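You operate a simulated robot arm through the tools that you are given. There is no shell and no other tool. Be economical: measure what you need, move in short steps, check, and stop when the job is done.

You are at the controls of a simulated robot arm. One attempt, no reset.

JOB
Take the yellow can and put it on the brass plate. Fetch the short black bolt and stand it on top of the green roll. Put the can that says "inhibitor" from the top of the brown bench on the purple cover and the can marked "leak dye" on top of the yellow cover. Take the grey carton that says "tees" from the top of the brown bench and leave it on the clear patch before the tubs. Take the teal pad and put it on the clear patch behind the deep crate. Open the white trunking lid. Any order will do. Set down upright: yellow can, short black bolt, can, grey carton.

It is judged by the outcome, as a careful person would: the job done as asked, and still so three seconds after it is handed in. It fails if anything else is knocked over, pushed out of place, dropped, spilled or broken. Lids that push on must go on centred and level and be pressed home; caps that screw on are set level and turned clockwise until they are tight.

ROBOT AND FRAMES
A 7-joint arm with a fingered hand on a trunk, on a base that drives. Base frame: it is fixed to the floor where the robot stands at the start and does not move with it; the origin is under the middle of the robot, x ahead of it, y to its left, z up; the surface under the hand at the start is at about z = 840. Readings come in mm, rad, newtons and seconds.
With the tool pointing down near the work surface it reaches from about 100 to 640 mm from the robot's upright axis, wherever it stands. Its first joint turns from -2.897 to 2.897 rad. Places, roughly: blue carry can, green carry can, grey carry can [3250, -2750, 1000]; brass plate (12x12x1 cm) [2200, 4000, 900]; clear patch before the tubs (26x18 cm) [680, -4920, 500]; clear patch behind the deep crate [-400, -4700, 500]; green roll (9x9x4 cm) [3400, -2600, 800]; grey carton [3250, -3250, 750]; purple cover [3250, -2250, 750]; short black bolt (3x3x5 cm) [3800, -2900, 800]; teal pad (6x6x5 cm) [3300, -4000, 800]; white trunking lid [3800, -3900, 900]; yellow cover (13x13x5 cm) [3200, -2500, 800]. Payload 4 kg.
The tool frame sits at the grasp point between the pads (the TCP): z along the fingers, y along the line on which they close. The tips reach 26 mm beyond it. Largest opening 148 mm; the body of the gripper starts 73 mm behind the TCP. The gripper is a hand of 3 fingers: y runs from the thumb to the fingers, the wrist lies at [0, 0, -239] in the tool frame, and closing takes about 1.5 s.
Orientation is told as [roll, pitch, yaw] about the base's x, y, z axes, in that order, counted from this pose: with the fingers straight down and closing along the base's y, the tool's x points along the base's -x, its y along +y and its z along -z.

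CONTROLS
- The arm moves only by the tool arm_command. Its argument "rows" is a list that holds one entry, the list of rows, each a list of 6 numbers: the shift along the tool's x, y, z in units of 25 mm (1.0 is 25 mm), then the turn, a rotation vector about the tool's x, y, z in units of 8 degrees (1.0 is 8 degrees). In form: [[[tx, ty, tz, ax, ay, az], ...]]. A call has 1 to 12 rows; each row shifts and turns the commanded pose from where the row before left it, along the tool's axes as they then stand. "grip" is the gripper command, from -1 (shut) to 1 (fully open), values between in proportion, set as the call begins (left out, the last holds). A call with a number of a shift or a turn outside -1 to 1 is refused whole. Each row takes 0.2 s and may step no farther than 50 mm and 0.15 rad from the row before; otherwise, or with a gripper value out of range, the whole call is refused. Where a pose cannot be reached the arm comes as near as it can. A force on the tool above 40 N (or 10 N above the force at the start of the call, whichever is more), or a blocked arm, ends the call early, and 0.2 s more pass. Each finger travels about 72 mm/s and halts on what it meets, pressing with about 25 N; the grip force reading is that of the motor and also rises with nothing between the fingers. The clock runs only during rows and for 0.2 s after the last one: add rows that do not move to give the fingers time. The reply holds the time, the measured pose of the TCP, the force on the tool along the base axes, the opening and the grip force, in the units named above and with some noise, with the torque about the TCP (base axes, N m) and any sound that the robot's microphone picked up, and new pictures: "views" is both (left out), scene, wrist or none.
- Cameras (640 x 400 px; columns grow to the right, rows downward): "scene" is now at [23.8, 144.4, 1307.3]; the picture's right is [-0.08, -1.00, 0.00], its down [-0.71, 0.06, -0.70] and it looks along [0.70, -0.06, -0.71] (base axes); focal length 247 px, centre (320, 200). "wrist" rides on the gripper at [68, -39, -90] in the tool frame; the picture's right is [0.50, 0.87, 0.00], its down [-0.66, 0.38, -0.65] and it looks along [-0.57, 0.33, 0.76] (tool axes); focal length 222 px, centre (320, 200). There is no depth. A picture from a camera that has moved, and an enlarged one, comes with that camera's place and axes in the base frame and with its lens.
- raise_lower(by): slides the trunk up (or, below 0, down) by that many mm; the arm and the scene camera ride with it, the base frame stays. It gives what a move gives, with no picture.
- roll_base(legs): drives the robot by 1 to 6 legs, each [ahead, left, turn to the left] in mm, mm and rad, along the robot's own axes; the way and the turn of a leg run together, so that a leg with both is an arc; at most 1500 mm and 3.142 rad a leg. The arm and the cameras ride along, it lands a little off, and it stops where it bumps. It gives what a move gives, and a new picture of the scene camera.
- move_fingers(finger1, finger2, thumb_bend): sets how far each is bent, from 0 (flat) to 1 (curled in); at 0.3 the hand is open as for a grip, at 0.7 the pads meet at the TCP. One left out holds its place. A second passes; each finger stops where it meets its share of the squeeze, and holds until it gets a number again. A gripper value or a shape takes the hand back. It gives what a move gives, with no picture; readings hold the bend of each and the force on the fingers (four entries, about 0 where the hand has none), thumb and palm.
- preshape(shape): the hand has 3 fingers and takes this shape, open, in about a second: jaw (thumb against the fingers, like two jaws); tri (thumb and two fingers); tip (a fingertip pinch); poke (one finger out to press); point (the index stretched); flat (the hand flat); cup (the hand cupped); fist (a fist). The gripper value then closes the fingers along that shape, each until it touches; the sizes above hold for jaw. It gives what a move gives, with no picture.
- head_to(pan, tilt): turns the head with the scene camera to pan (to the left, within 2.705 rad either way) and tilt (down, from -0.506 to 1.204), counted from straight ahead of the robot. It gives what a move gives, and a new picture of the scene camera.
- enlarge(camera, box): a new picture of the part [left, top, right, bottom] of that camera's present view, enlarged. The clock stands still meanwhile.
- job_done(): hands the job in; it is judged then, once.

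Go step by step. Nothing tells you exact positions but the pictures and the camera data: compare them with the known pose of the tool, close in by small moves and look again before you grip or let go. The budget is 196 turns and 260 pictures, counting those below and the enlarged ones. Unless the task says otherwise, let go and move clear before handing in.

The tools are called after "Request:" by a JSON object that holds its "api" and its "payload". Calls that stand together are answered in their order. arm_command: Moves the arm, as the interface text tells. Its arguments: {"type":"object","properties":{"rows":{"type":"array"},"grip":{"type":"number"},"views":{"type":"string","enum":["both","scene","wrist","none"]}},"required":["rows"]} The other tools are called the same way: raise_lower (by) slides the trunk up or down; preshape (shape) gives the hand a shape; move_fingers (finger1, finger2, thumb_bend) moves the fingers one by one; roll_base (legs) drives the base; head_to (pan, tilt) turns the head that bears the scene camera; enlarge (camera, box) takes an enlarged picture of a part of a camera's view; job_done () hands the job in.

At the start:

```text
time_s: 0.0
ee_pos: [371.0, 65.0, 999.5]
orientation: [0.002, 0.001, 0.001]
contact_force: [1.2, 0.5, -0.8]
torque: [-0.01, 0.01, -0.01]
gripper_width: 148.1
grasp_force: 0.1
shape: jaw
bend: [0.3, 0.3, 0.3]
finger forces: [0.0, 0.1, 0.1, 0.1, 0.1, 0.1]
trunk travel left (down, up): [-275.0, 315.0]
robot x, y, heading: [0.7, -2.5, -0.001]
head pan, tilt: [-0.084, 0.792]
```

scene: 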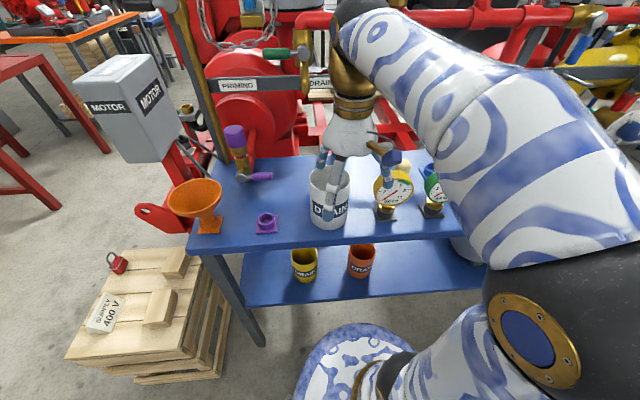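
wrist: 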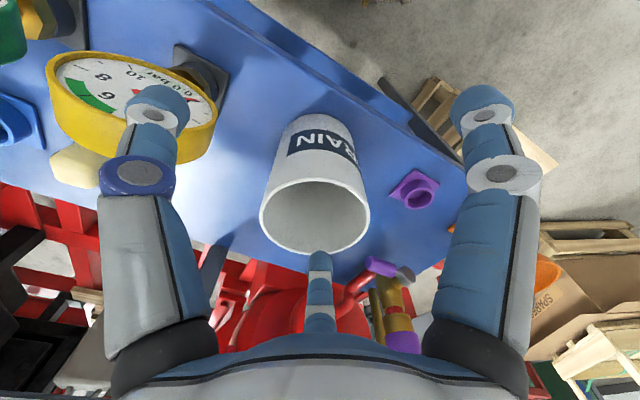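

I see a blue bench ahead with a white "DRAIN" can, and a yellow and an orange can on its lower shelf. First I look around to plan a route.

Request:
{"api": "head_to", "payload": {"pan": 1.2, "tilt": 0.3}}

Request:
{"api": "head_to", "payload": {"pan": -1.2, "tilt": 0.3}}

Request:
{"api": "head_to", "payload": {"pan": 0.0, "tilt": 0.2}}

Request:
{"api": "head_to", "payload": {"pan": -2.5, "tilt": 0.3}}

Request:
{"api": "head_to", "payload": {"pan": 2.5, "tilt": 0.3}}

```text
time_s: 1.5
ee_pos: [369.7, 65.3, 1000.5]
orientation: [0.002, 0.0, -0.002]
contact_force: [0.0, -0.9, 0.5]
torque: [-0.03, -0.01, 0.0]
gripper_width: 148.0
grasp_force: 0.0
shape: jaw
bend: [0.3, 0.3, 0.3]
finger forces: [0.1, 0.0, 0.0, 0.1, 0.1, 0.0]
trunk travel left (down, up): [-275.0, 315.0]
robot x, y, heading: [0.6, -0.0, -0.002]
head pan, tilt: [1.201, 0.3]
camera scene: at [-23.1, 238.2, 1351.1], right [0.93, -0.36, 0.0], down [-0.11, -0.28, -0.96], along [0.35, 0.89, -0.3], focal length 247 px, centre (320, 200)
```

scene: 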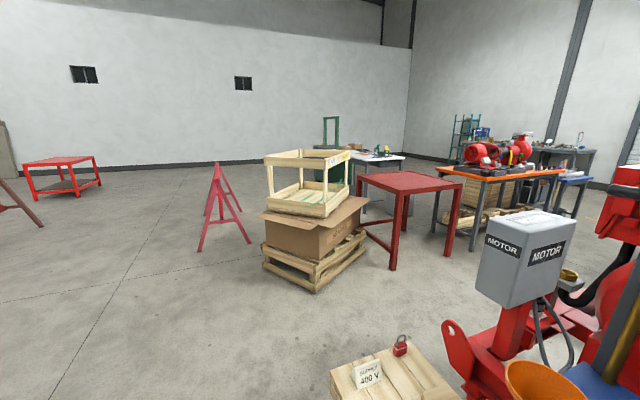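

```text
time_s: 3.7
ee_pos: [370.2, 65.3, 1000.8]
orientation: [0.001, 0.0, 0.0]
contact_force: [-0.4, 0.2, 0.2]
torque: [-0.02, 0.0, -0.02]
gripper_width: 147.8
grasp_force: 0.0
shape: jaw
bend: [0.3, 0.3, 0.3]
finger forces: [0.0, 0.1, 0.1, 0.1, 0.1, 0.0]
trunk travel left (down, up): [-275.0, 315.0]
robot x, y, heading: [2.7, -4.1, -0.002]
head pan, tilt: [-1.201, 0.3]
camera scene: at [-23.1, 64.1, 1351.1], right [-0.93, -0.36, 0.0], down [-0.11, 0.28, -0.96], along [0.35, -0.89, -0.3], focal length 247 px, centre (320, 200)
```

scene: 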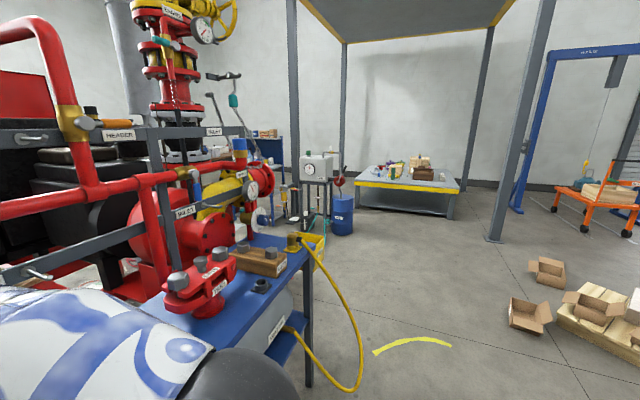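

```text
time_s: 5.1
ee_pos: [370.0, 64.8, 999.6]
orientation: [0.0, 0.0, -0.001]
contact_force: [0.0, -0.3, 0.4]
torque: [-0.02, 0.0, 0.03]
gripper_width: 147.8
grasp_force: 0.0
shape: jaw
bend: [0.3, 0.3, 0.3]
finger forces: [0.0, 0.0, 0.0, 0.0, 0.0, 0.0]
trunk travel left (down, up): [-275.0, 315.0]
robot x, y, heading: [0.8, 0.4, -0.0]
head pan, tilt: [0.0, 0.201]
camera scene: at [36.3, 151.1, 1360.4], right [0.0, -1.0, 0.0], down [-0.2, 0.0, -0.98], along [0.98, 0.0, -0.2], focal length 247 px, centre (320, 200)
```

scene: 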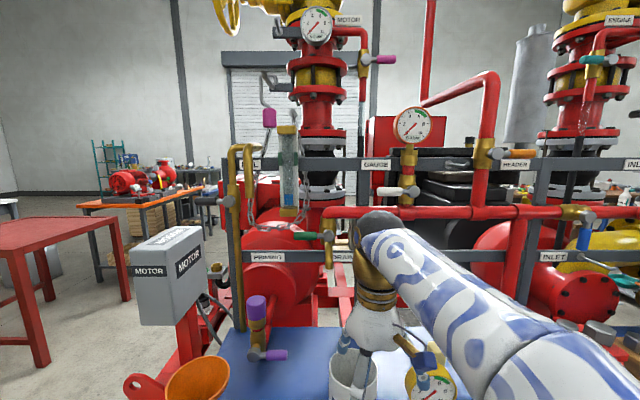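

```text
time_s: 7.3
ee_pos: [369.4, 64.8, 999.6]
orientation: [0.0, 0.001, -0.001]
contact_force: [-0.3, -0.3, 1.0]
torque: [0.0, 0.04, 0.03]
gripper_width: 147.9
grasp_force: 0.1
shape: jaw
bend: [0.3, 0.3, 0.3]
finger forces: [0.0, 0.0, 0.0, 0.0, 0.1, 0.0]
trunk travel left (down, up): [-275.0, 315.0]
robot x, y, heading: [2.7, -1.9, -0.004]
head pan, tilt: [-2.499, 0.3]
camera scene: at [-131.6, 95.2, 1351.1], right [-0.6, 0.8, 0.0], down [0.24, 0.18, -0.96], along [-0.76, -0.57, -0.3], focal length 247 px, centre (320, 200)
```

scene: 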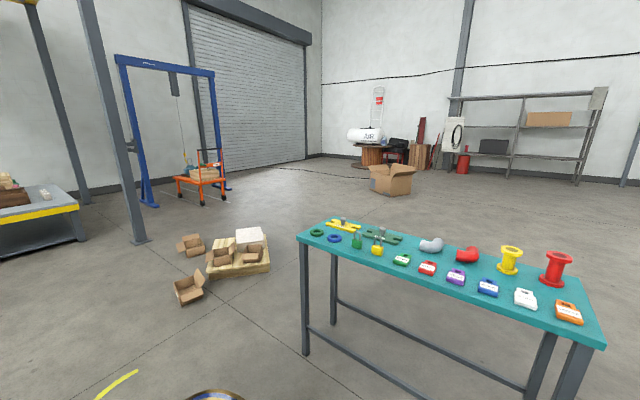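

```text
time_s: 11.3
ee_pos: [370.2, 66.1, 999.6]
orientation: [0.001, -0.001, -0.001]
contact_force: [0.1, -0.4, 0.4]
torque: [0.0, 0.02, 0.0]
gripper_width: 148.1
grasp_force: 0.1
shape: jaw
bend: [0.3, 0.3, 0.3]
finger forces: [0.0, 0.1, 0.0, 0.0, 0.0, 0.0]
trunk travel left (down, up): [-275.0, 315.0]
robot x, y, heading: [1.9, -0.5, -0.002]
head pan, tilt: [2.499, 0.3]
camera scene: at [-131.6, 207.1, 1351.1], right [0.6, 0.8, 0.0], down [0.24, -0.18, -0.96], along [-0.76, 0.57, -0.3], focal length 247 px, centre (320, 200)
```

scene: 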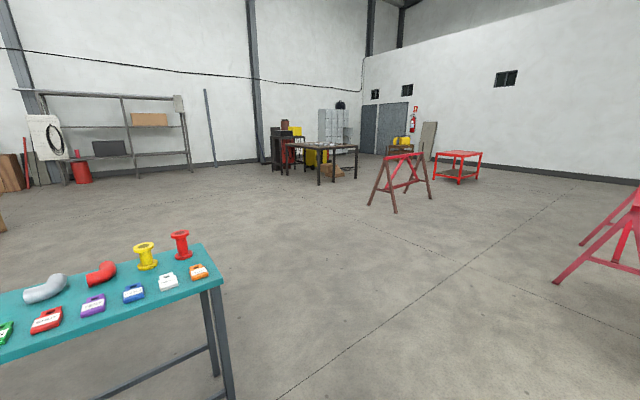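

The yellow can stands on the lower shelf under the blue bench top. I back off and lower the trunk to see the shelf from the side.

Request:
{"api": "raise_lower", "payload": {"by": 80}}

Request:
{"api": "roll_base", "payload": {"legs": [[-450, 0, 0]]}}

Request:
{"api": "raise_lower", "payload": {"by": -355}}

Request:
{"api": "head_to", "payload": {"pan": 0.0, "tilt": 0.5}}

```text
time_s: 12.4
ee_pos: [370.0, 65.5, 1079.5]
orientation: [0.001, -0.001, 0.0]
contact_force: [-0.8, -0.6, 0.1]
torque: [0.02, -0.02, 0.01]
gripper_width: 148.0
grasp_force: 0.1
shape: jaw
bend: [0.3, 0.3, 0.3]
finger forces: [0.0, 0.1, 0.0, 0.0, 0.0, 0.1]
trunk travel left (down, up): [-355.0, 235.0]
robot x, y, heading: [2.5, 3.7, -0.001]
head pan, tilt: [2.499, 0.3]
```

```text
time_s: 15.1
ee_pos: [-79.6, 65.1, 1080.4]
orientation: [0.0, -0.001, 0.008]
contact_force: [-0.5, -0.2, -0.8]
torque: [0.0, 0.04, 0.02]
gripper_width: 147.9
grasp_force: 0.1
shape: jaw
bend: [0.3, 0.3, 0.3]
finger forces: [0.1, 0.0, 0.0, 0.1, 0.0, 0.0]
trunk travel left (down, up): [-355.0, 235.0]
robot x, y, heading: [-446.6, -0.2, 0.009]
head pan, tilt: [2.499, 0.3]
camera scene: at [-582.6, 204.0, 1431.1], right [0.59, 0.81, 0.0], down [0.24, -0.18, -0.96], along [-0.77, 0.57, -0.3], focal length 247 px, centre (320, 200)
```

scene: 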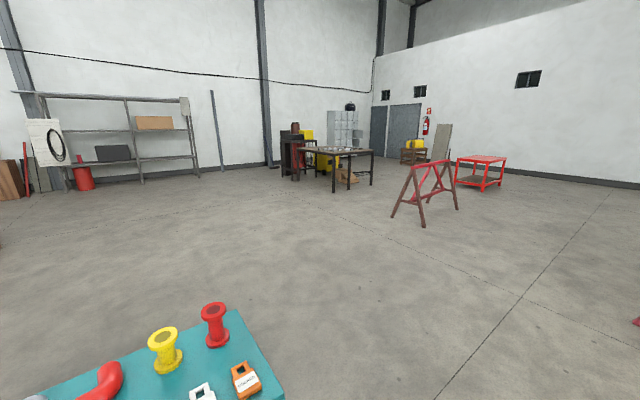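

```text
time_s: 18.6
ee_pos: [-79.0, 67.1, 724.6]
orientation: [0.0, 0.0, 0.008]
contact_force: [-0.3, -0.3, 0.0]
torque: [0.03, -0.02, 0.0]
gripper_width: 148.1
grasp_force: 0.0
shape: jaw
bend: [0.3, 0.3, 0.3]
finger forces: [0.0, 0.0, 0.0, 0.0, 0.0, 0.0]
trunk travel left (down, up): [0.0, 590.0]
robot x, y, heading: [-449.0, -2.4, 0.005]
head pan, tilt: [2.499, 0.3]
```

```text
time_s: 20.9
ee_pos: [-80.0, 66.8, 724.2]
orientation: [0.0, 0.0, 0.008]
contact_force: [-0.3, -0.4, -0.6]
torque: [0.01, 0.0, -0.02]
gripper_width: 148.0
grasp_force: 0.0
shape: jaw
bend: [0.3, 0.3, 0.3]
finger forces: [0.0, 0.1, 0.0, 0.0, 0.0, 0.0]
trunk travel left (down, up): [0.0, 590.0]
robot x, y, heading: [-451.1, -4.6, 0.012]
head pan, tilt: [0.0, 0.499]
camera scene: at [-416.4, 149.5, 1057.7], right [0.01, -1.0, 0.0], down [-0.48, 0.0, -0.88], along [0.88, 0.01, -0.48], focal length 247 px, centre (320, 200)
```

scene: 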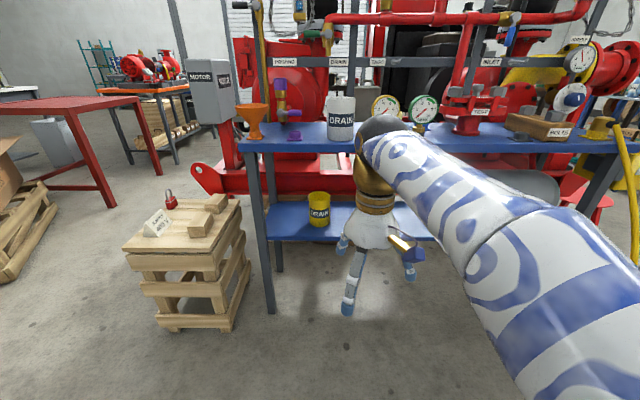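

The can sits about 80 mm inside the shelf, near (445, 164, 465–580). I will reach in with the hand tilted 60° forward; first extend and tilt in the open.

Request:
{"api": "arm_command", "payload": {"rows": [[[-1, 0.5, 0.4, 0, 0, 0], [-1, 0.5, 0.4, 0, 0, 0], [-1, 0.5, 0.4, 0, 0, 0], [-1, 0.5, 0.4, 0, 0, 0], [-1, 0.5, 0.4, 0, 0, 0], [-1, 0.5, 0.4, 0, 0, 0], [-1, 0.5, 0.4, 0, 0, 0], [-1, 0.5, 0.4, 0, 0, 0]]], "views": "none"}}

Request:
{"api": "arm_command", "payload": {"rows": [[[0, 0, 0, 0, -0.94, 0], [0, 0, 0, 0, -0.94, 0], [0, 0, 0, 0, -0.94, 0], [0, 0, 0, 0, -0.94, 0], [0, 0, 0, 0, -0.94, 0], [0, 0, 0, 0, -0.94, 0], [0, 0, 0, 0, -0.94, 0], [0, 0, 0, 0, -0.94, 0], [0, 0, 0, 0, 0, 0]]], "views": "both"}}

```text
time_s: 22.7
ee_pos: [117.9, 168.4, 647.4]
orientation: [0.0, -0.001, 0.009]
contact_force: [0.6, 0.4, 0.0]
torque: [-0.01, -0.02, 0.01]
gripper_width: 148.1
grasp_force: 0.1
shape: jaw
bend: [0.3, 0.3, 0.3]
finger forces: [0.0, 0.1, 0.0, 0.0, 0.0, 0.1]
trunk travel left (down, up): [0.0, 590.0]
robot x, y, heading: [-448.7, -1.9, 0.011]
head pan, tilt: [0.0, 0.499]
```

```text
time_s: 24.7
ee_pos: [118.7, 169.1, 644.7]
orientation: [0.0, -1.051, 0.011]
contact_force: [0.7, 0.9, 0.1]
torque: [-0.01, 0.0, 0.02]
gripper_width: 147.9
grasp_force: 0.1
shape: jaw
bend: [0.3, 0.3, 0.3]
finger forces: [0.0, 0.0, 0.0, 0.0, 0.1, 0.0]
trunk travel left (down, up): [0.0, 590.0]
robot x, y, heading: [-446.8, -6.1, 0.009]
head pan, tilt: [0.0, 0.499]
camera scene: at [-416.4, 149.5, 1057.7], right [0.01, -1.0, 0.0], down [-0.48, 0.0, -0.88], along [0.88, 0.01, -0.48], focal length 247 px, centre (320, 200)
camera wrist: at [7.3, 129.1, 632.0], right [-0.26, 0.86, -0.43], down [-0.24, 0.38, 0.89], along [0.93, 0.34, 0.11], focal length 222 px, centre (320, 200)
```

scene: 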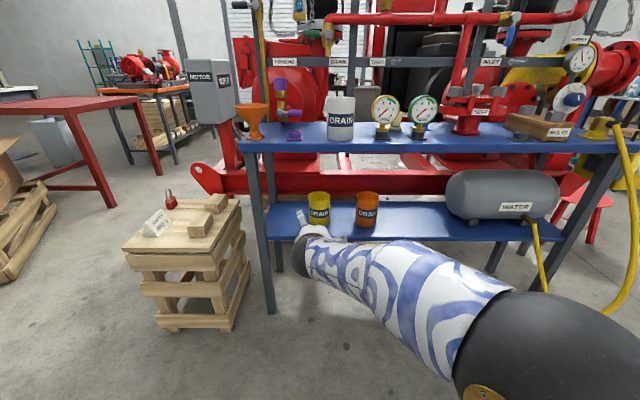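
wrist: 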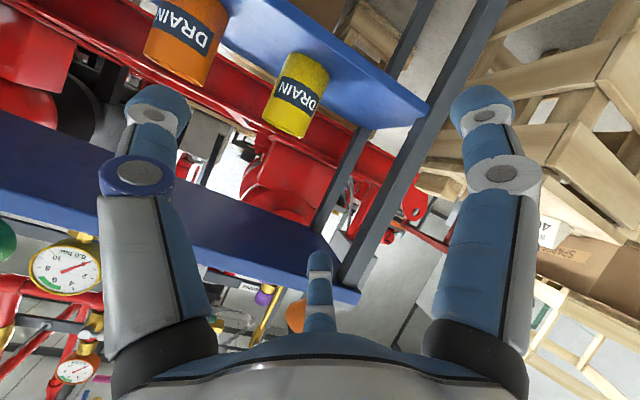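

The can triangulates to about (480, 166), z 463–578. I lower the hand, then drive forward partway and look.

Request:
{"api": "arm_command", "payload": {"rows": [[[1, 0, 0.58, 0, 0, 0], [1, 0, 0.58, 0, 0, 0], [1, 0, 0.58, 0, 0, 0], [1, 0, 0.58, 0, 0, 0], [0, 0, 0, 0, 0, 0]]], "views": "none"}}

Request:
{"api": "roll_base", "payload": {"legs": [[230, 0, 0]]}}

Request:
{"api": "enlarge", "payload": {"camera": "wrist", "box": [0, 0, 640, 400]}}

```text
time_s: 25.9
ee_pos: [120.0, 168.6, 527.7]
orientation: [0.001, -1.052, 0.009]
contact_force: [-0.2, -0.7, -0.5]
torque: [0.02, 0.0, 0.01]
gripper_width: 147.9
grasp_force: 0.1
shape: jaw
bend: [0.3, 0.3, 0.3]
finger forces: [0.0, 0.0, 0.1, 0.1, 0.0, 0.0]
trunk travel left (down, up): [0.0, 590.0]
robot x, y, heading: [-449.5, -5.0, 0.009]
head pan, tilt: [0.0, 0.499]
```

```text
time_s: 27.6
ee_pos: [353.7, 170.9, 528.2]
orientation: [-0.001, -1.05, 0.009]
contact_force: [-0.1, -0.4, 0.3]
torque: [0.0, -0.02, 0.0]
gripper_width: 147.9
grasp_force: 0.1
shape: jaw
bend: [0.3, 0.3, 0.3]
finger forces: [0.0, 0.1, 0.1, 0.0, 0.0, 0.0]
trunk travel left (down, up): [0.0, 590.0]
robot x, y, heading: [-213.9, -3.4, 0.012]
head pan, tilt: [0.0, 0.499]
camera scene: at [-183.0, 151.5, 1057.7], right [0.01, -1.0, 0.0], down [-0.48, 0.0, -0.88], along [0.88, 0.01, -0.48], focal length 247 px, centre (320, 200)
```

scene: 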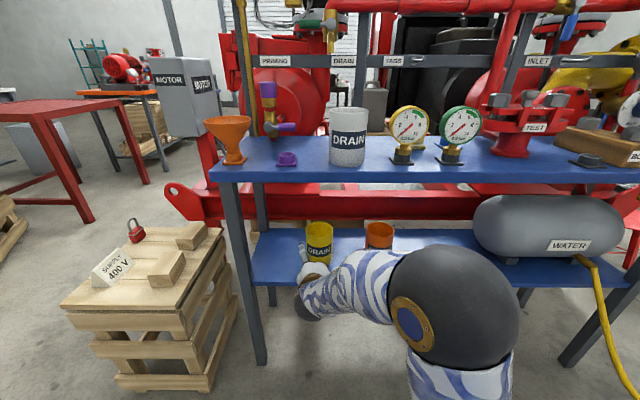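

```text
1.00 times, centred on (320, 200) of wrist (not enlarged: the box is as wide or as high as the picture)
camera zoom: at [241.7, 131.0, 515.6], right [-0.26, 0.86, -0.43], down [-0.24, 0.38, 0.89], along [0.94, 0.34, 0.11], focal length 222 px, centre (320, 200)
```

zoom: 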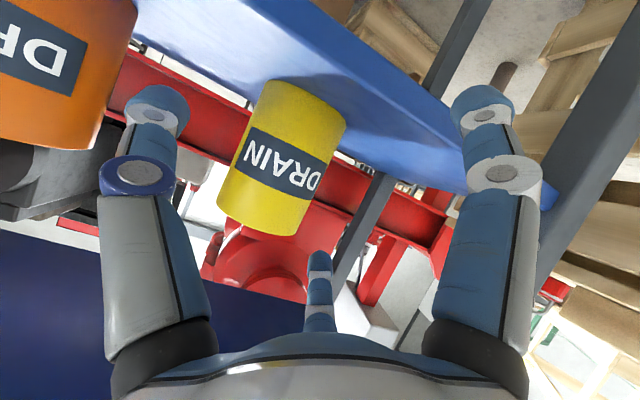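

Can centre is about (485, 161), diameter about 90. I advance 131 mm straight, shifting 9 mm right.

Request:
{"api": "arm_command", "payload": {"rows": [[[-0.44, -0.06, 0.76, 0, 0, 0], [-0.44, -0.06, 0.76, 0, 0, 0], [-0.44, -0.06, 0.76, 0, 0, 0], [-0.44, -0.06, 0.76, 0, 0, 0], [-0.44, -0.06, 0.76, 0, 0, 0], [-0.44, -0.06, 0.76, 0, 0, 0], [0, 0, 0, 0, 0, 0]]], "views": "wrist"}}

```text
time_s: 28.5
ee_pos: [420.9, 168.4, 530.3]
orientation: [0.001, -1.053, 0.015]
contact_force: [-28.1, -7.2, 20.2]
torque: [0.28, 3.57, 1.83]
gripper_width: 147.8
grasp_force: 0.1
shape: jaw
bend: [0.0, 0.3, 0.3]
finger forces: [28.5, 0.1, 0.0, 0.0, 0.1, 0.0]
trunk travel left (down, up): [0.0, 590.0]
robot x, y, heading: [-218.8, -1.2, 0.012]
head pan, tilt: [0.0, 0.499]
stopped in row 4: the force on the tool passed its limit at 47 N (the readings are from after the stop); the commanded pose is now the measured one
camera wrist: at [309.3, 127.7, 516.8], right [-0.26, 0.86, -0.43], down [-0.25, 0.37, 0.89], along [0.93, 0.34, 0.12], focal length 222 px, centre (320, 200)
```

wrist: 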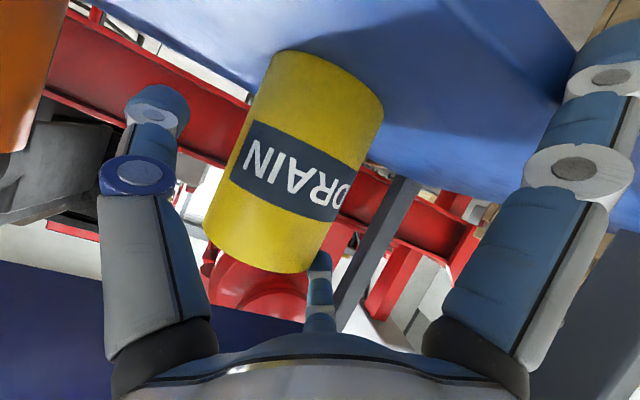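

The lower finger hit the shelf: the fingers are spread wider than a jaw suggests. I back off and look at how the fingers actually close.

Request:
{"api": "arm_command", "payload": {"rows": [[[0.5, 0, -0.87, 0, 0, 0], [0.5, 0, -0.87, 0, 0, 0], [0.5, 0, -0.87, 0, 0, 0], [0.5, 0, -0.87, 0, 0, 0], [0.5, 0, -0.87, 0, 0, 0], [0.5, 0, -0.87, 0, 0, 0]]], "views": "none"}}

Request:
{"api": "arm_command", "payload": {"rows": [[[0, 0, 0, 0, 0, 0], [0, 0, 0, 0, 0, 0], [0, 0, 0, 0, 0, 0], [0, 0, 0, 0, 0, 0], [0, 0, 0, 0, 0, 0], [0, 0, 0, 0, 0, 0]]], "grip": -0.2, "views": "wrist"}}

Request:
{"api": "preshape", "payload": {"shape": "tri"}}

Request:
{"api": "enlarge", "payload": {"camera": "wrist", "box": [0, 0, 640, 400]}}

```text
time_s: 29.9
ee_pos: [272.6, 165.3, 527.4]
orientation: [-0.002, -1.05, 0.014]
contact_force: [0.1, 0.7, -0.5]
torque: [-0.01, -0.03, -0.01]
gripper_width: 148.0
grasp_force: 0.2
shape: jaw
bend: [0.3, 0.3, 0.3]
finger forces: [0.0, 0.1, 0.1, 0.0, 0.0, 0.1]
trunk travel left (down, up): [0.0, 590.0]
robot x, y, heading: [-216.0, 2.8, 0.014]
head pan, tilt: [0.0, 0.499]
```

```text
time_s: 31.3
ee_pos: [273.3, 164.6, 528.9]
orientation: [-0.001, -1.052, 0.012]
contact_force: [0.4, 0.8, 0.5]
torque: [0.0, 0.0, 0.03]
gripper_width: 59.7
grasp_force: 0.1
shape: jaw
bend: [0.77, 0.77, 0.7]
finger forces: [0.0, 0.1, 0.1, 0.0, 0.0, 0.1]
trunk travel left (down, up): [0.0, 590.0]
robot x, y, heading: [-216.7, 0.8, 0.011]
head pan, tilt: [0.0, 0.499]
camera wrist: at [160.8, 124.9, 515.9], right [-0.26, 0.86, -0.43], down [-0.25, 0.38, 0.89], along [0.93, 0.34, 0.11], focal length 222 px, centre (320, 200)
```

wrist: 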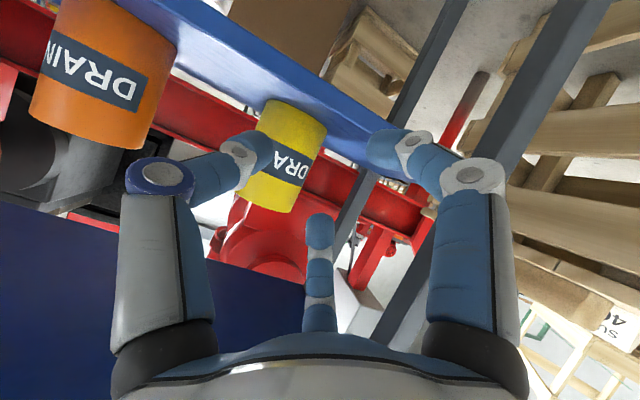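

```text
time_s: 32.2
ee_pos: [272.7, 164.8, 528.6]
orientation: [0.0, -1.052, 0.012]
contact_force: [-0.1, 0.4, 0.5]
torque: [-0.02, 0.01, 0.0]
gripper_width: 147.9
grasp_force: 0.1
shape: tri
bend: [0.3, 0.3, 0.3]
finger forces: [0.1, 0.0, 0.0, 0.0, 0.1, 0.1]
trunk travel left (down, up): [0.0, 590.0]
robot x, y, heading: [-215.5, 0.7, 0.007]
head pan, tilt: [0.0, 0.499]
```

```text
1.00 times, centred on (320, 200) of wrist (not enlarged: the box is as wide or as high as the picture)
camera zoom: at [160.8, 124.9, 515.9], right [-0.26, 0.86, -0.43], down [-0.25, 0.38, 0.89], along [0.93, 0.34, 0.11], focal length 222 px, centre (320, 200)
```

zoom: 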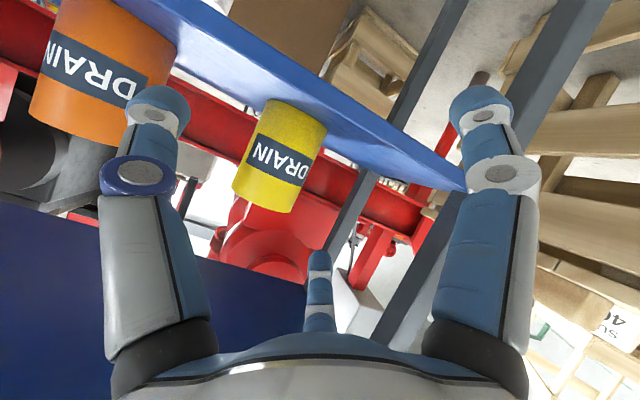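

The fingers sit at 120° and close radially, so I'll come in tilted 40° below horizontal, one finger on top over the far rim and two at the sides. First turn the hand.

Request:
{"api": "preshape", "payload": {"shape": "jaw"}}

Request:
{"api": "arm_command", "payload": {"rows": [[[0, 0, 0, 0, 0.63, 0], [0, 0, 0, 0, 0.63, 0], [0, 0, 0, 0, 0, 0.94], [0, 0, 0, 0, 0, 0.94], [0, 0, 0, 0, 0, 0.94], [0, 0, 0, 0, 0, 0.94], [0, 0, 0, 0, 0, 0]]], "grip": 1, "views": "wrist"}}

```text
time_s: 33.1
ee_pos: [272.4, 164.5, 528.3]
orientation: [-0.001, -1.051, 0.014]
contact_force: [0.1, -0.2, 0.6]
torque: [-0.04, -0.01, 0.0]
gripper_width: 147.9
grasp_force: 0.0
shape: jaw
bend: [0.3, 0.3, 0.3]
finger forces: [0.1, 0.0, 0.0, 0.0, 0.0, 0.1]
trunk travel left (down, up): [0.0, 590.0]
robot x, y, heading: [-216.5, 0.3, 0.005]
head pan, tilt: [0.0, 0.499]
```

```text
time_s: 34.7
ee_pos: [271.4, 165.0, 527.9]
orientation: [0.543, -0.726, -0.722]
contact_force: [0.2, 0.0, 0.7]
torque: [-0.03, -0.02, 0.02]
gripper_width: 147.6
grasp_force: 0.0
shape: jaw
bend: [0.3, 0.3, 0.3]
finger forces: [0.0, 0.0, 0.0, 0.1, 0.0, 0.0]
trunk travel left (down, up): [0.0, 590.0]
robot x, y, heading: [-216.6, 5.3, 0.011]
head pan, tilt: [0.0, 0.499]
camera wrist: at [152.6, 164.9, 526.8], right [-0.01, 1.0, 0.0], down [-0.02, 0.0, 1.0], along [1.0, 0.01, 0.02], focal length 222 px, centre (320, 200)
```

wrist: 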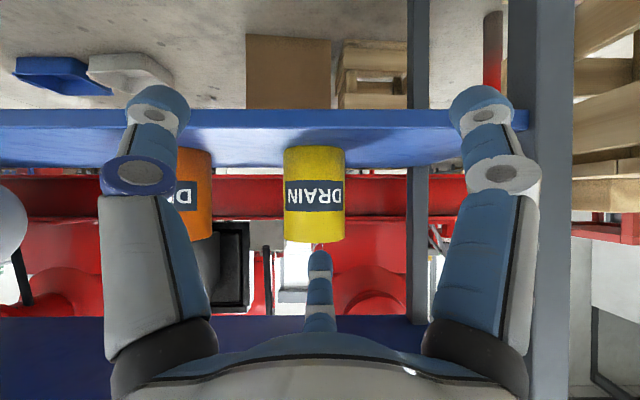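

The camera now looks level at the can: axis ≈ (484, 161), z 465–588. I move to a staging point up the tilted approach line.

Request:
{"api": "arm_command", "payload": {"rows": [[[-0.76, 0.41, 0.13, 0, 0, 0], [-0.76, 0.41, 0.13, 0, 0, 0], [-0.76, 0.41, 0.13, 0, 0, 0], [-0.76, 0.41, 0.13, 0, 0, 0], [-0.76, 0.41, 0.13, 0, 0, 0], [-0.76, 0.41, 0.13, 0, 0, 0], [-0.76, 0.41, 0.13, 0, 0, 0], [0, 0, 0, 0, 0, 0]]], "views": "both"}}

```text
time_s: 36.5
ee_pos: [386.9, 161.7, 630.0]
orientation: [0.541, -0.726, -0.722]
contact_force: [0.1, 1.2, 0.4]
torque: [-0.06, -0.04, 0.03]
gripper_width: 148.0
grasp_force: 0.0
shape: jaw
bend: [0.3, 0.3, 0.3]
finger forces: [0.0, 0.0, 0.0, 0.0, 0.0, 0.0]
trunk travel left (down, up): [0.0, 590.0]
robot x, y, heading: [-216.2, 1.0, 0.008]
head pan, tilt: [0.0, 0.499]
camera scene: at [-183.6, 151.4, 1057.7], right [0.01, -1.0, 0.0], down [-0.48, 0.0, -0.88], along [0.88, 0.01, -0.48], focal length 247 px, centre (320, 200)
camera wrist: at [267.6, 161.1, 628.3], right [-0.01, 1.0, 0.0], down [-0.02, 0.0, 1.0], along [1.0, 0.01, 0.02], focal length 222 px, centre (320, 200)
```

scene: 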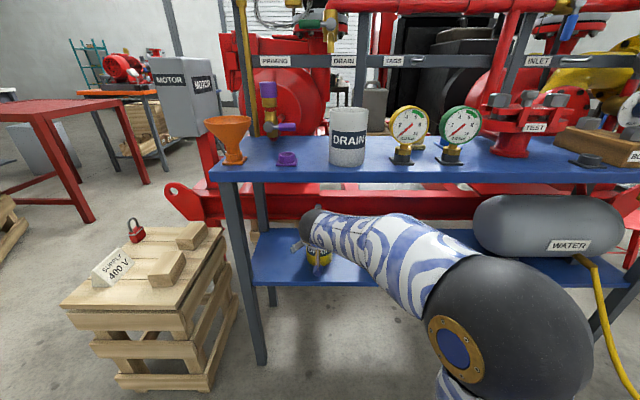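
wrist: 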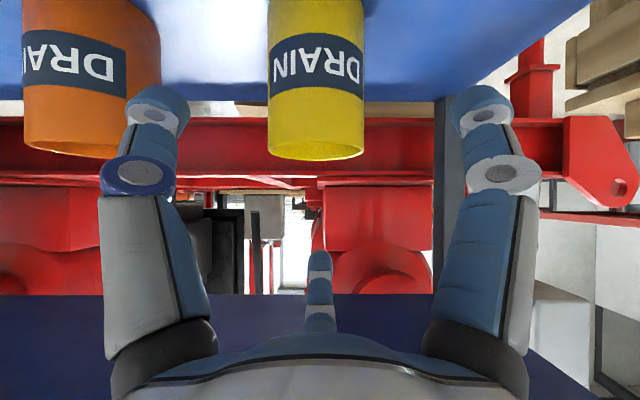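

Lined up; advance 120 mm along the hand's axis.

Request:
{"api": "arm_command", "payload": {"rows": [[[0, 0, 0.8, 0, 0, 0], [0, 0, 0.8, 0, 0, 0], [0, 0, 0.8, 0, 0, 0], [0, 0, 0.8, 0, 0, 0], [0, 0, 0.8, 0, 0, 0], [0, 0, 0.8, 0, 0, 0], [0, 0, 0, 0, 0, 0]]], "views": "wrist"}}

```text
time_s: 38.1
ee_pos: [478.6, 163.8, 554.3]
orientation: [0.54, -0.726, -0.721]
contact_force: [-0.3, -0.8, 0.3]
torque: [0.02, -0.01, 0.02]
gripper_width: 147.8
grasp_force: 0.0
shape: jaw
bend: [0.3, 0.3, 0.3]
finger forces: [0.0, 0.0, 0.0, 0.0, 0.1, 0.0]
trunk travel left (down, up): [0.0, 590.0]
robot x, y, heading: [-218.3, -0.7, 0.009]
head pan, tilt: [0.0, 0.499]
camera wrist: at [359.0, 163.3, 552.4], right [-0.01, 1.0, 0.0], down [-0.02, 0.0, 1.0], along [1.0, 0.01, 0.02], focal length 222 px, centre (320, 200)
```

wrist: 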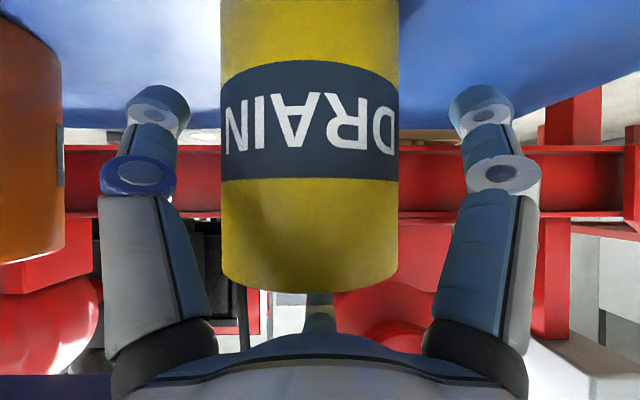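

The can is between the side fingers with the third over the top. Close.

Request:
{"api": "arm_command", "payload": {"rows": [[[0, 0, 0, 0, 0, 0], [0, 0, 0, 0, 0, 0], [0, 0, 0, 0, 0, 0], [0, 0, 0, 0, 0, 0], [0, 0, 0, 0, 0, 0], [0, 0, 0, 0, 0, 0], [0, 0, 0, 0, 0, 0], [0, 0, 0, 0, 0, 0]]], "grip": -1, "views": "both"}}

```text
time_s: 39.9
ee_pos: [478.5, 163.6, 554.2]
orientation: [0.539, -0.727, -0.722]
contact_force: [-0.2, -1.5, 4.7]
torque: [-0.18, 0.34, 0.03]
gripper_width: 97.2
grasp_force: 24.7
shape: jaw
bend: [0.33, 0.3, 0.74]
finger forces: [21.4, 22.3, 0.0, 0.0, 23.8, 0.1]
trunk travel left (down, up): [0.0, 590.0]
robot x, y, heading: [-216.0, 0.8, 0.008]
head pan, tilt: [0.0, 0.499]
camera scene: at [-183.9, 151.3, 1057.7], right [0.01, -1.0, 0.0], down [-0.48, 0.0, -0.88], along [0.88, 0.01, -0.48], focal length 247 px, centre (320, 200)
camera wrist: at [358.8, 163.2, 553.0], right [-0.01, 1.0, 0.0], down [-0.02, 0.0, 1.0], along [1.0, 0.01, 0.02], focal length 222 px, centre (320, 200)
```

scene: 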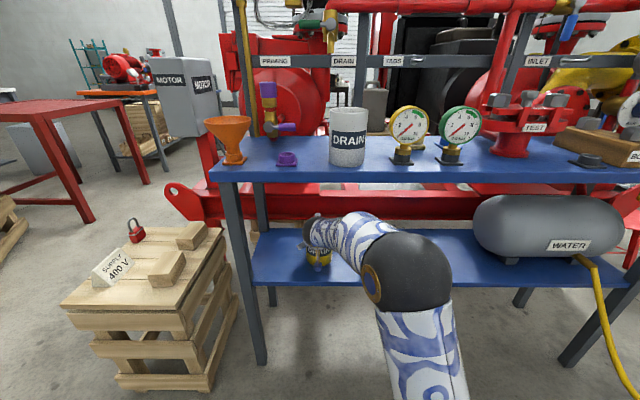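
wrist: 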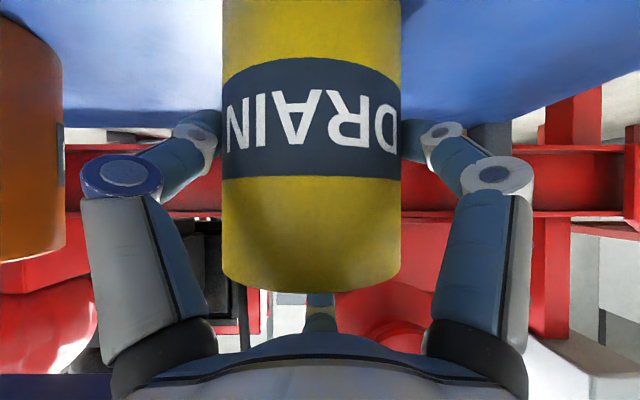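

All three fingers hold with ~22 N. Lift 20 mm and check.

Request:
{"api": "arm_command", "payload": {"rows": [[[-0.27, 0.15, -0.26, 0, 0, 0], [-0.27, 0.15, -0.26, 0, 0, 0], [0, 0, 0, 0, 0, 0]]], "views": "wrist"}}

```text
time_s: 40.7
ee_pos: [479.1, 163.6, 573.1]
orientation: [0.54, -0.726, -0.721]
contact_force: [0.7, 0.0, -2.1]
torque: [0.02, 0.03, 0.0]
gripper_width: 95.6
grasp_force: 25.0
shape: jaw
bend: [0.33, 0.3, 0.73]
finger forces: [21.1, 19.0, 0.0, 0.1, 22.2, 0.0]
trunk travel left (down, up): [0.0, 590.0]
robot x, y, heading: [-217.0, 1.2, 0.005]
head pan, tilt: [0.0, 0.499]
camera wrist: at [359.0, 162.8, 572.1], right [-0.01, 1.0, 0.0], down [-0.02, 0.0, 1.0], along [1.0, 0.01, 0.02], focal length 222 px, centre (320, 200)
```

wrist: 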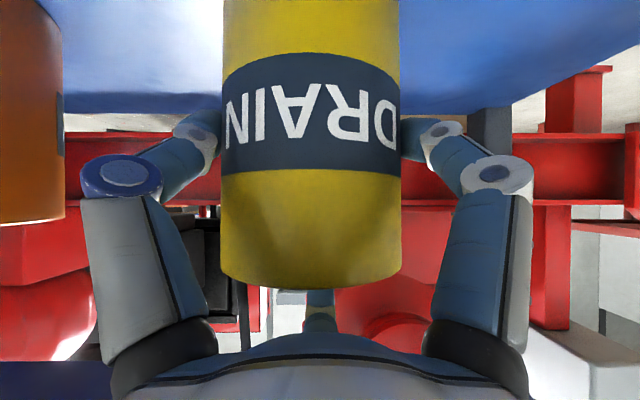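

The can is held upright. I withdraw it straight back from the shelf, then raise it.

Request:
{"api": "roll_base", "payload": {"legs": [[-250, 0, 0]]}}

Request:
{"api": "arm_command", "payload": {"rows": [[[0.48, -0.28, -0.66, 0, 0, 0], [0.48, -0.28, -0.66, 0, 0, 0], [0.48, -0.28, -0.66, 0, 0, 0], [0.48, -0.28, -0.66, 0, 0, 0], [0.48, -0.28, -0.66, 0, 0, 0], [0, 0, 0, 0, 0, 0]]], "views": "none"}}

Request:
{"api": "raise_lower", "payload": {"by": 400}}

Request:
{"api": "head_to", "payload": {"pan": 1.4, "tilt": 0.4}}

Request:
{"api": "enlarge", "payload": {"camera": "wrist", "box": [0, 0, 640, 400]}}

```text
time_s: 42.5
ee_pos: [227.8, 157.2, 573.1]
orientation: [0.538, -0.728, -0.728]
contact_force: [-0.6, 0.4, -2.6]
torque: [0.0, 0.03, -0.01]
gripper_width: 87.1
grasp_force: 25.3
shape: jaw
bend: [0.35, 0.79, 0.74]
finger forces: [21.3, 14.3, 0.0, 0.1, 23.6, 0.1]
trunk travel left (down, up): [0.0, 590.0]
robot x, y, heading: [-467.4, 3.8, -0.001]
head pan, tilt: [0.0, 0.499]
camera scene: at [-434.8, 149.8, 1057.7], right [0.0, -1.0, 0.0], down [-0.48, 0.0, -0.88], along [0.88, 0.0, -0.48], focal length 247 px, centre (320, 200)
```

scene: 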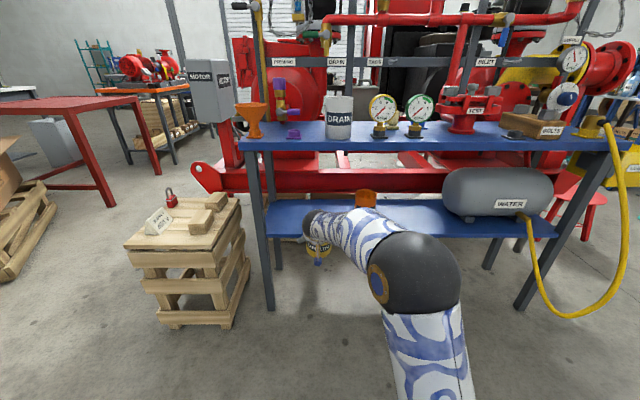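

```text
time_s: 43.9
ee_pos: [118.6, 155.5, 572.6]
orientation: [0.54, -0.725, -0.728]
contact_force: [0.0, -0.5, -2.2]
torque: [0.03, 0.05, 0.01]
gripper_width: 87.3
grasp_force: 24.9
shape: jaw
bend: [0.35, 0.79, 0.74]
finger forces: [21.1, 14.1, 0.0, 0.1, 23.5, 0.1]
trunk travel left (down, up): [0.0, 590.0]
robot x, y, heading: [-468.7, -1.3, 0.003]
head pan, tilt: [0.0, 0.499]
```

```text
time_s: 47.8
ee_pos: [119.4, 155.9, 972.3]
orientation: [0.539, -0.728, -0.728]
contact_force: [-0.1, -0.2, -2.9]
torque: [0.02, 0.03, 0.02]
gripper_width: 87.4
grasp_force: 24.7
shape: jaw
bend: [0.35, 0.79, 0.74]
finger forces: [21.3, 14.0, 0.0, 0.1, 23.4, 0.0]
trunk travel left (down, up): [-400.0, 190.0]
robot x, y, heading: [-470.5, -2.0, 0.002]
head pan, tilt: [0.0, 0.499]
```

```text
time_s: 49.3
ee_pos: [119.4, 156.1, 973.7]
orientation: [0.54, -0.726, -0.73]
contact_force: [0.0, -0.3, -2.0]
torque: [0.0, 0.04, -0.02]
gripper_width: 87.2
grasp_force: 25.5
shape: jaw
bend: [0.35, 0.79, 0.74]
finger forces: [21.3, 14.1, 0.0, 0.0, 23.4, 0.0]
trunk travel left (down, up): [-400.0, 190.0]
robot x, y, heading: [-468.0, -4.1, 0.004]
head pan, tilt: [1.4, 0.4]
camera scene: at [-510.2, 240.9, 1466.8], right [0.99, -0.17, 0.0], down [-0.07, -0.38, -0.92], along [0.15, 0.91, -0.39], focal length 247 px, centre (320, 200)
```

scene: 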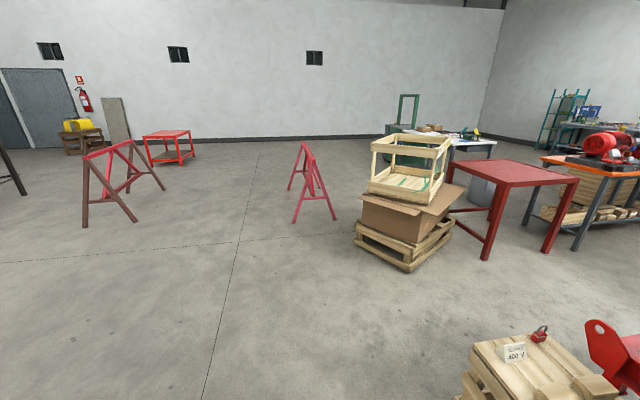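

```text
1.00 times, centred on (320, 200) of wrist (not enlarged: the box is as wide or as high as the picture)
camera zoom: at [0.4, 156.2, 971.9], right [0.0, 1.0, 0.0], down [-0.02, 0.0, 1.0], along [1.0, 0.0, 0.02], focal length 222 px, centre (320, 200)
```

zoom: 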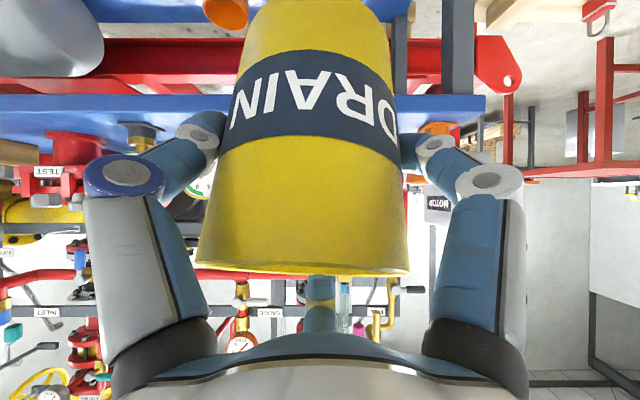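

The can has tipped ~20° in the grip but is held firmly; I can level it by tilting the hand when placing. Now I drive around the left of the red trestle toward the white bench with the brass plate.

Request:
{"api": "roll_base", "payload": {"legs": [[0, 1000, 0], [-630, 1300, 0], [0, 1200, 0]]}}

Request:
{"api": "head_to", "payload": {"pan": 0.4, "tilt": 0.35}}

Request:
{"api": "enlarge", "payload": {"camera": "wrist", "box": [0, 0, 640, 400]}}

```text
time_s: 67.2
ee_pos: [-463.2, 3719.9, 973.5]
orientation: [0.54, -0.727, -0.742]
contact_force: [-0.2, -1.2, -2.8]
torque: [-0.03, 0.02, 0.01]
gripper_width: 87.0
grasp_force: 25.6
shape: jaw
bend: [0.35, 0.79, 0.74]
finger forces: [21.0, 13.8, 0.0, 0.0, 23.4, 0.0]
trunk travel left (down, up): [-400.0, 190.0]
robot x, y, heading: [-1053.7, 3567.6, -0.012]
head pan, tilt: [1.4, 0.4]
camera scene: at [-1091.4, 3813.0, 1466.8], right [0.98, -0.18, 0.0], down [-0.07, -0.38, -0.92], along [0.17, 0.91, -0.39], focal length 247 px, centre (320, 200)
```

scene: 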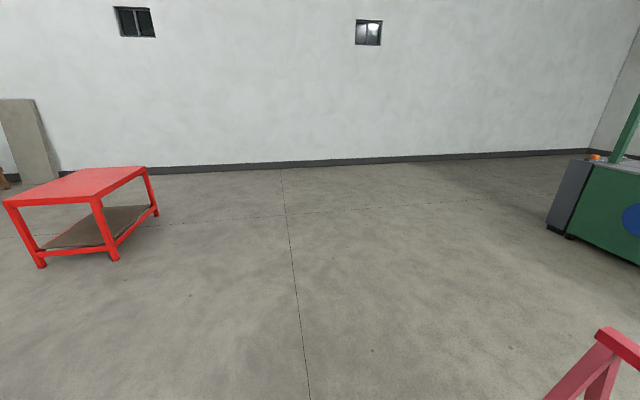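

```text
time_s: 68.5
ee_pos: [-462.0, 3718.5, 973.1]
orientation: [0.538, -0.725, -0.743]
contact_force: [-0.5, -0.5, -2.1]
torque: [0.0, 0.02, -0.02]
gripper_width: 87.3
grasp_force: 24.8
shape: jaw
bend: [0.35, 0.79, 0.74]
finger forces: [21.1, 13.9, 0.0, 0.0, 23.5, 0.1]
trunk travel left (down, up): [-400.0, 190.0]
robot x, y, heading: [-1056.5, 3567.7, -0.009]
head pan, tilt: [0.4, 0.351]
camera scene: at [-1022.0, 3757.3, 1471.3], right [0.38, -0.93, 0.0], down [-0.32, -0.13, -0.94], along [0.87, 0.36, -0.34], focal length 247 px, centre (320, 200)
```

scene: 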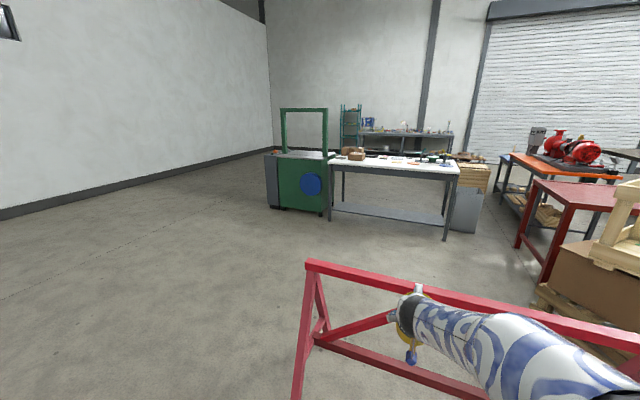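

```text
1.00 times, centred on (320, 200) of wrist (not enlarged: the box is as wide or as high as the picture)
camera zoom: at [-581.9, 3721.4, 971.8], right [0.01, 1.0, 0.0], down [-0.02, 0.0, 1.0], along [1.0, -0.01, 0.02], focal length 222 px, centre (320, 200)
```

zoom: 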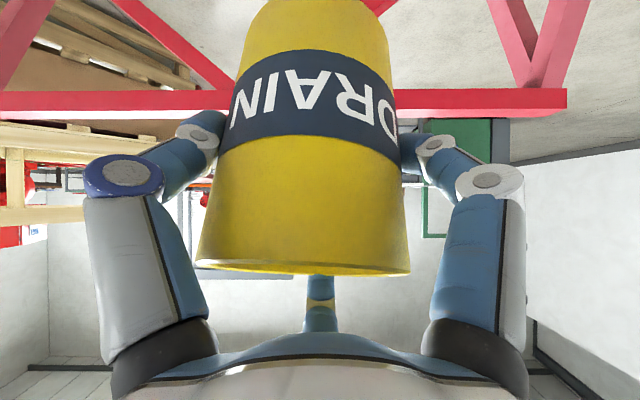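

Grip unchanged. White bench front edge is at x≈1960, y 3360–4840. I raise a bit and drive round to stand before it.

Request:
{"api": "raise_lower", "payload": {"by": 150}}

Request:
{"api": "roll_base", "payload": {"legs": [[0, 1350, 0], [1500, 0, 0], [700, -700, 0], [180, -340, 0]]}}

Request:
{"api": "head_to", "payload": {"pan": 0.0, "tilt": 0.6}}

```text
time_s: 70.2
ee_pos: [-461.9, 3718.8, 1122.7]
orientation: [0.539, -0.727, -0.742]
contact_force: [-0.5, -0.7, -2.1]
torque: [0.0, 0.0, 0.02]
gripper_width: 87.2
grasp_force: 25.0
shape: jaw
bend: [0.35, 0.79, 0.74]
finger forces: [21.1, 13.8, 0.0, 0.0, 23.5, 0.0]
trunk travel left (down, up): [-550.0, 40.0]
robot x, y, heading: [-1054.3, 3569.3, -0.012]
head pan, tilt: [0.4, 0.351]
```

```text
time_s: 90.8
ee_pos: [1917.1, 3976.0, 1122.3]
orientation: [0.54, -0.725, -0.747]
contact_force: [-0.1, -0.2, -1.8]
torque: [-0.02, 0.02, 0.01]
gripper_width: 86.9
grasp_force: 24.9
shape: jaw
bend: [0.35, 0.79, 0.74]
finger forces: [21.1, 13.7, 0.0, 0.1, 23.5, 0.0]
trunk travel left (down, up): [-550.0, 40.0]
robot x, y, heading: [1327.0, 3830.9, -0.017]
head pan, tilt: [0.4, 0.351]
camera scene: at [1356.8, 4016.4, 1621.4], right [0.37, -0.93, 0.0], down [-0.32, -0.13, -0.94], along [0.87, 0.35, -0.34], focal length 247 px, centre (320, 200)
```

scene: 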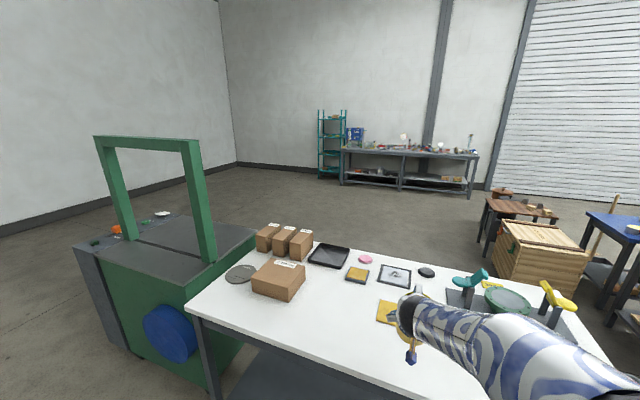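

```text
time_s: 91.6
ee_pos: [1916.8, 3976.0, 1123.4]
orientation: [0.54, -0.726, -0.748]
contact_force: [-0.8, -0.7, -2.2]
torque: [0.05, 0.03, 0.03]
gripper_width: 87.4
grasp_force: 24.9
shape: jaw
bend: [0.35, 0.79, 0.74]
finger forces: [21.1, 13.7, 0.0, 0.0, 23.6, 0.0]
trunk travel left (down, up): [-550.0, 40.0]
robot x, y, heading: [1326.5, 3830.3, -0.016]
head pan, tilt: [0.0, 0.6]
camera scene: at [1358.6, 3980.6, 1598.6], right [-0.02, -1.0, 0.0], down [-0.56, 0.01, -0.83], along [0.83, -0.01, -0.56], focal length 247 px, centre (320, 200)
```

scene: 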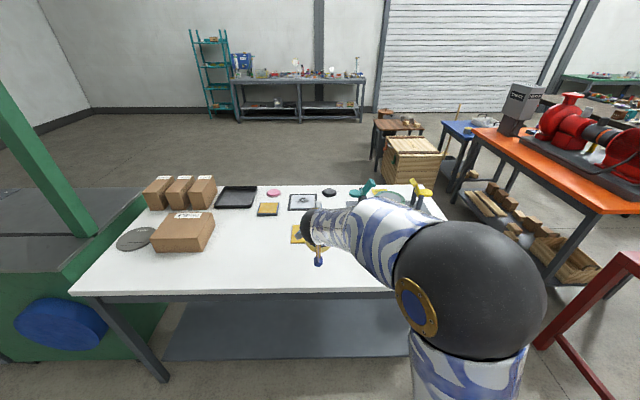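

Request:
{"api": "enlarge", "payload": {"camera": "scene", "box": [220, 170, 380, 270]}}

Request:
{"api": "enlarge", "payload": {"camera": "wrist", "box": [0, 0, 640, 400]}}

```text
4.00 times, centred on (300, 220) of scene
camera zoom: at [1358.6, 3980.6, 1598.6], right [-0.02, -1.0, 0.0], down [-0.56, 0.01, -0.83], along [0.83, -0.01, -0.56], focal length 988 px, centre (400, 120)
```

zoom: 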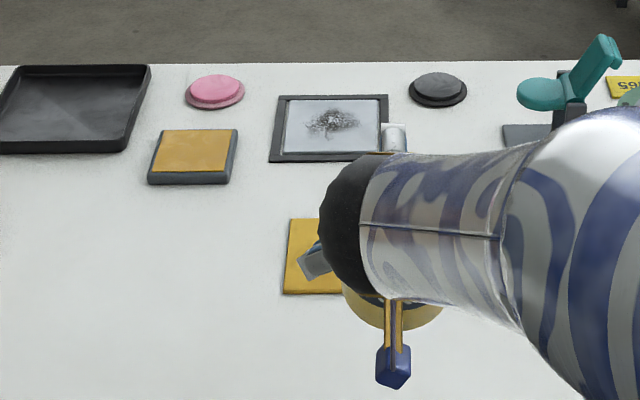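

```text
1.00 times, centred on (320, 200) of wrist (not enlarged: the box is as wide or as high as the picture)
camera zoom: at [1796.4, 3978.4, 1121.8], right [0.01, 1.0, 0.0], down [-0.02, 0.0, 1.0], along [1.0, -0.01, 0.02], focal length 222 px, centre (320, 200)
```

zoom: 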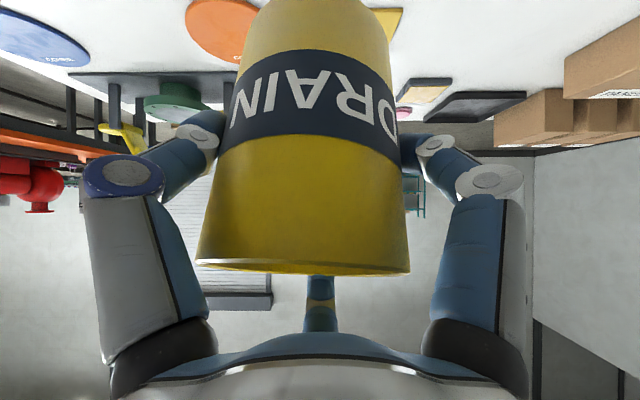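

Plate is around (2150, 4030, 893), partly hidden. From the silhouette the can's axis is tipped 24.6° back and 2.6° sideways; I rotate the hand to level it and view again.

Request:
{"api": "arm_command", "payload": {"rows": [[[0, 0, 0, 0.43, 0.64, -0.06], [0, 0, 0, 0.43, 0.64, -0.06], [0, 0, 0, 0.43, 0.64, -0.06], [0, 0, 0, 0.43, 0.64, -0.06], [0, 0, 0, 0, 0, 0]]], "views": "both"}}

```text
time_s: 92.8
ee_pos: [1916.6, 3976.5, 1123.0]
orientation: [0.194, -0.403, -0.559]
contact_force: [0.4, 0.4, -2.5]
torque: [0.04, 0.0, 0.01]
gripper_width: 86.6
grasp_force: 25.0
shape: jaw
bend: [0.35, 0.79, 0.74]
finger forces: [21.1, 13.6, 0.0, 0.0, 23.3, 0.0]
trunk travel left (down, up): [-550.0, 40.0]
robot x, y, heading: [1324.3, 3828.5, -0.018]
head pan, tilt: [0.0, 0.6]
camera scene: at [1358.6, 3980.5, 1598.6], right [-0.02, -1.0, 0.0], down [-0.56, 0.01, -0.82], along [0.82, -0.01, -0.57], focal length 247 px, centre (320, 200)
camera wrist: at [1806.4, 3979.3, 1171.9], right [0.01, 1.0, -0.04], down [0.4, 0.04, 0.91], along [0.91, -0.02, -0.4], focal length 222 px, centre (320, 200)
```

scene: 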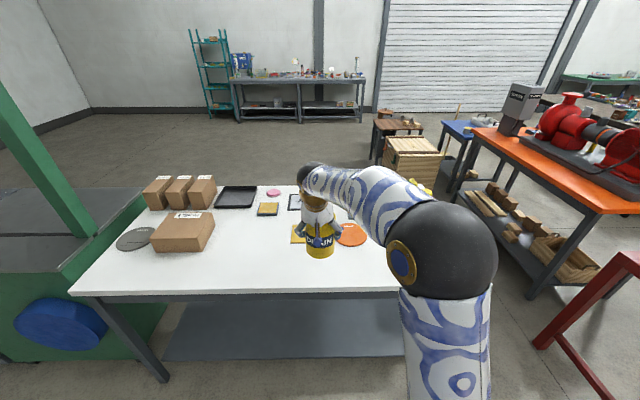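
wrist: 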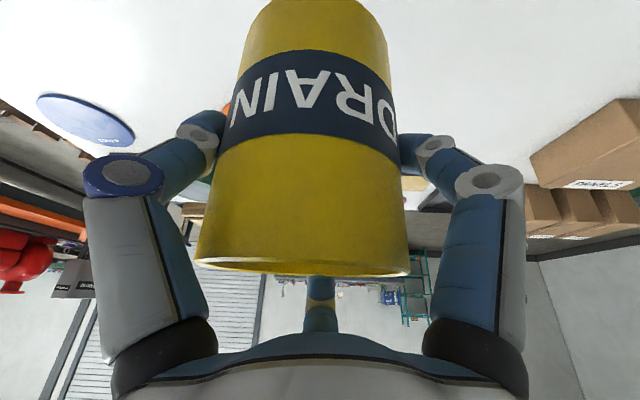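

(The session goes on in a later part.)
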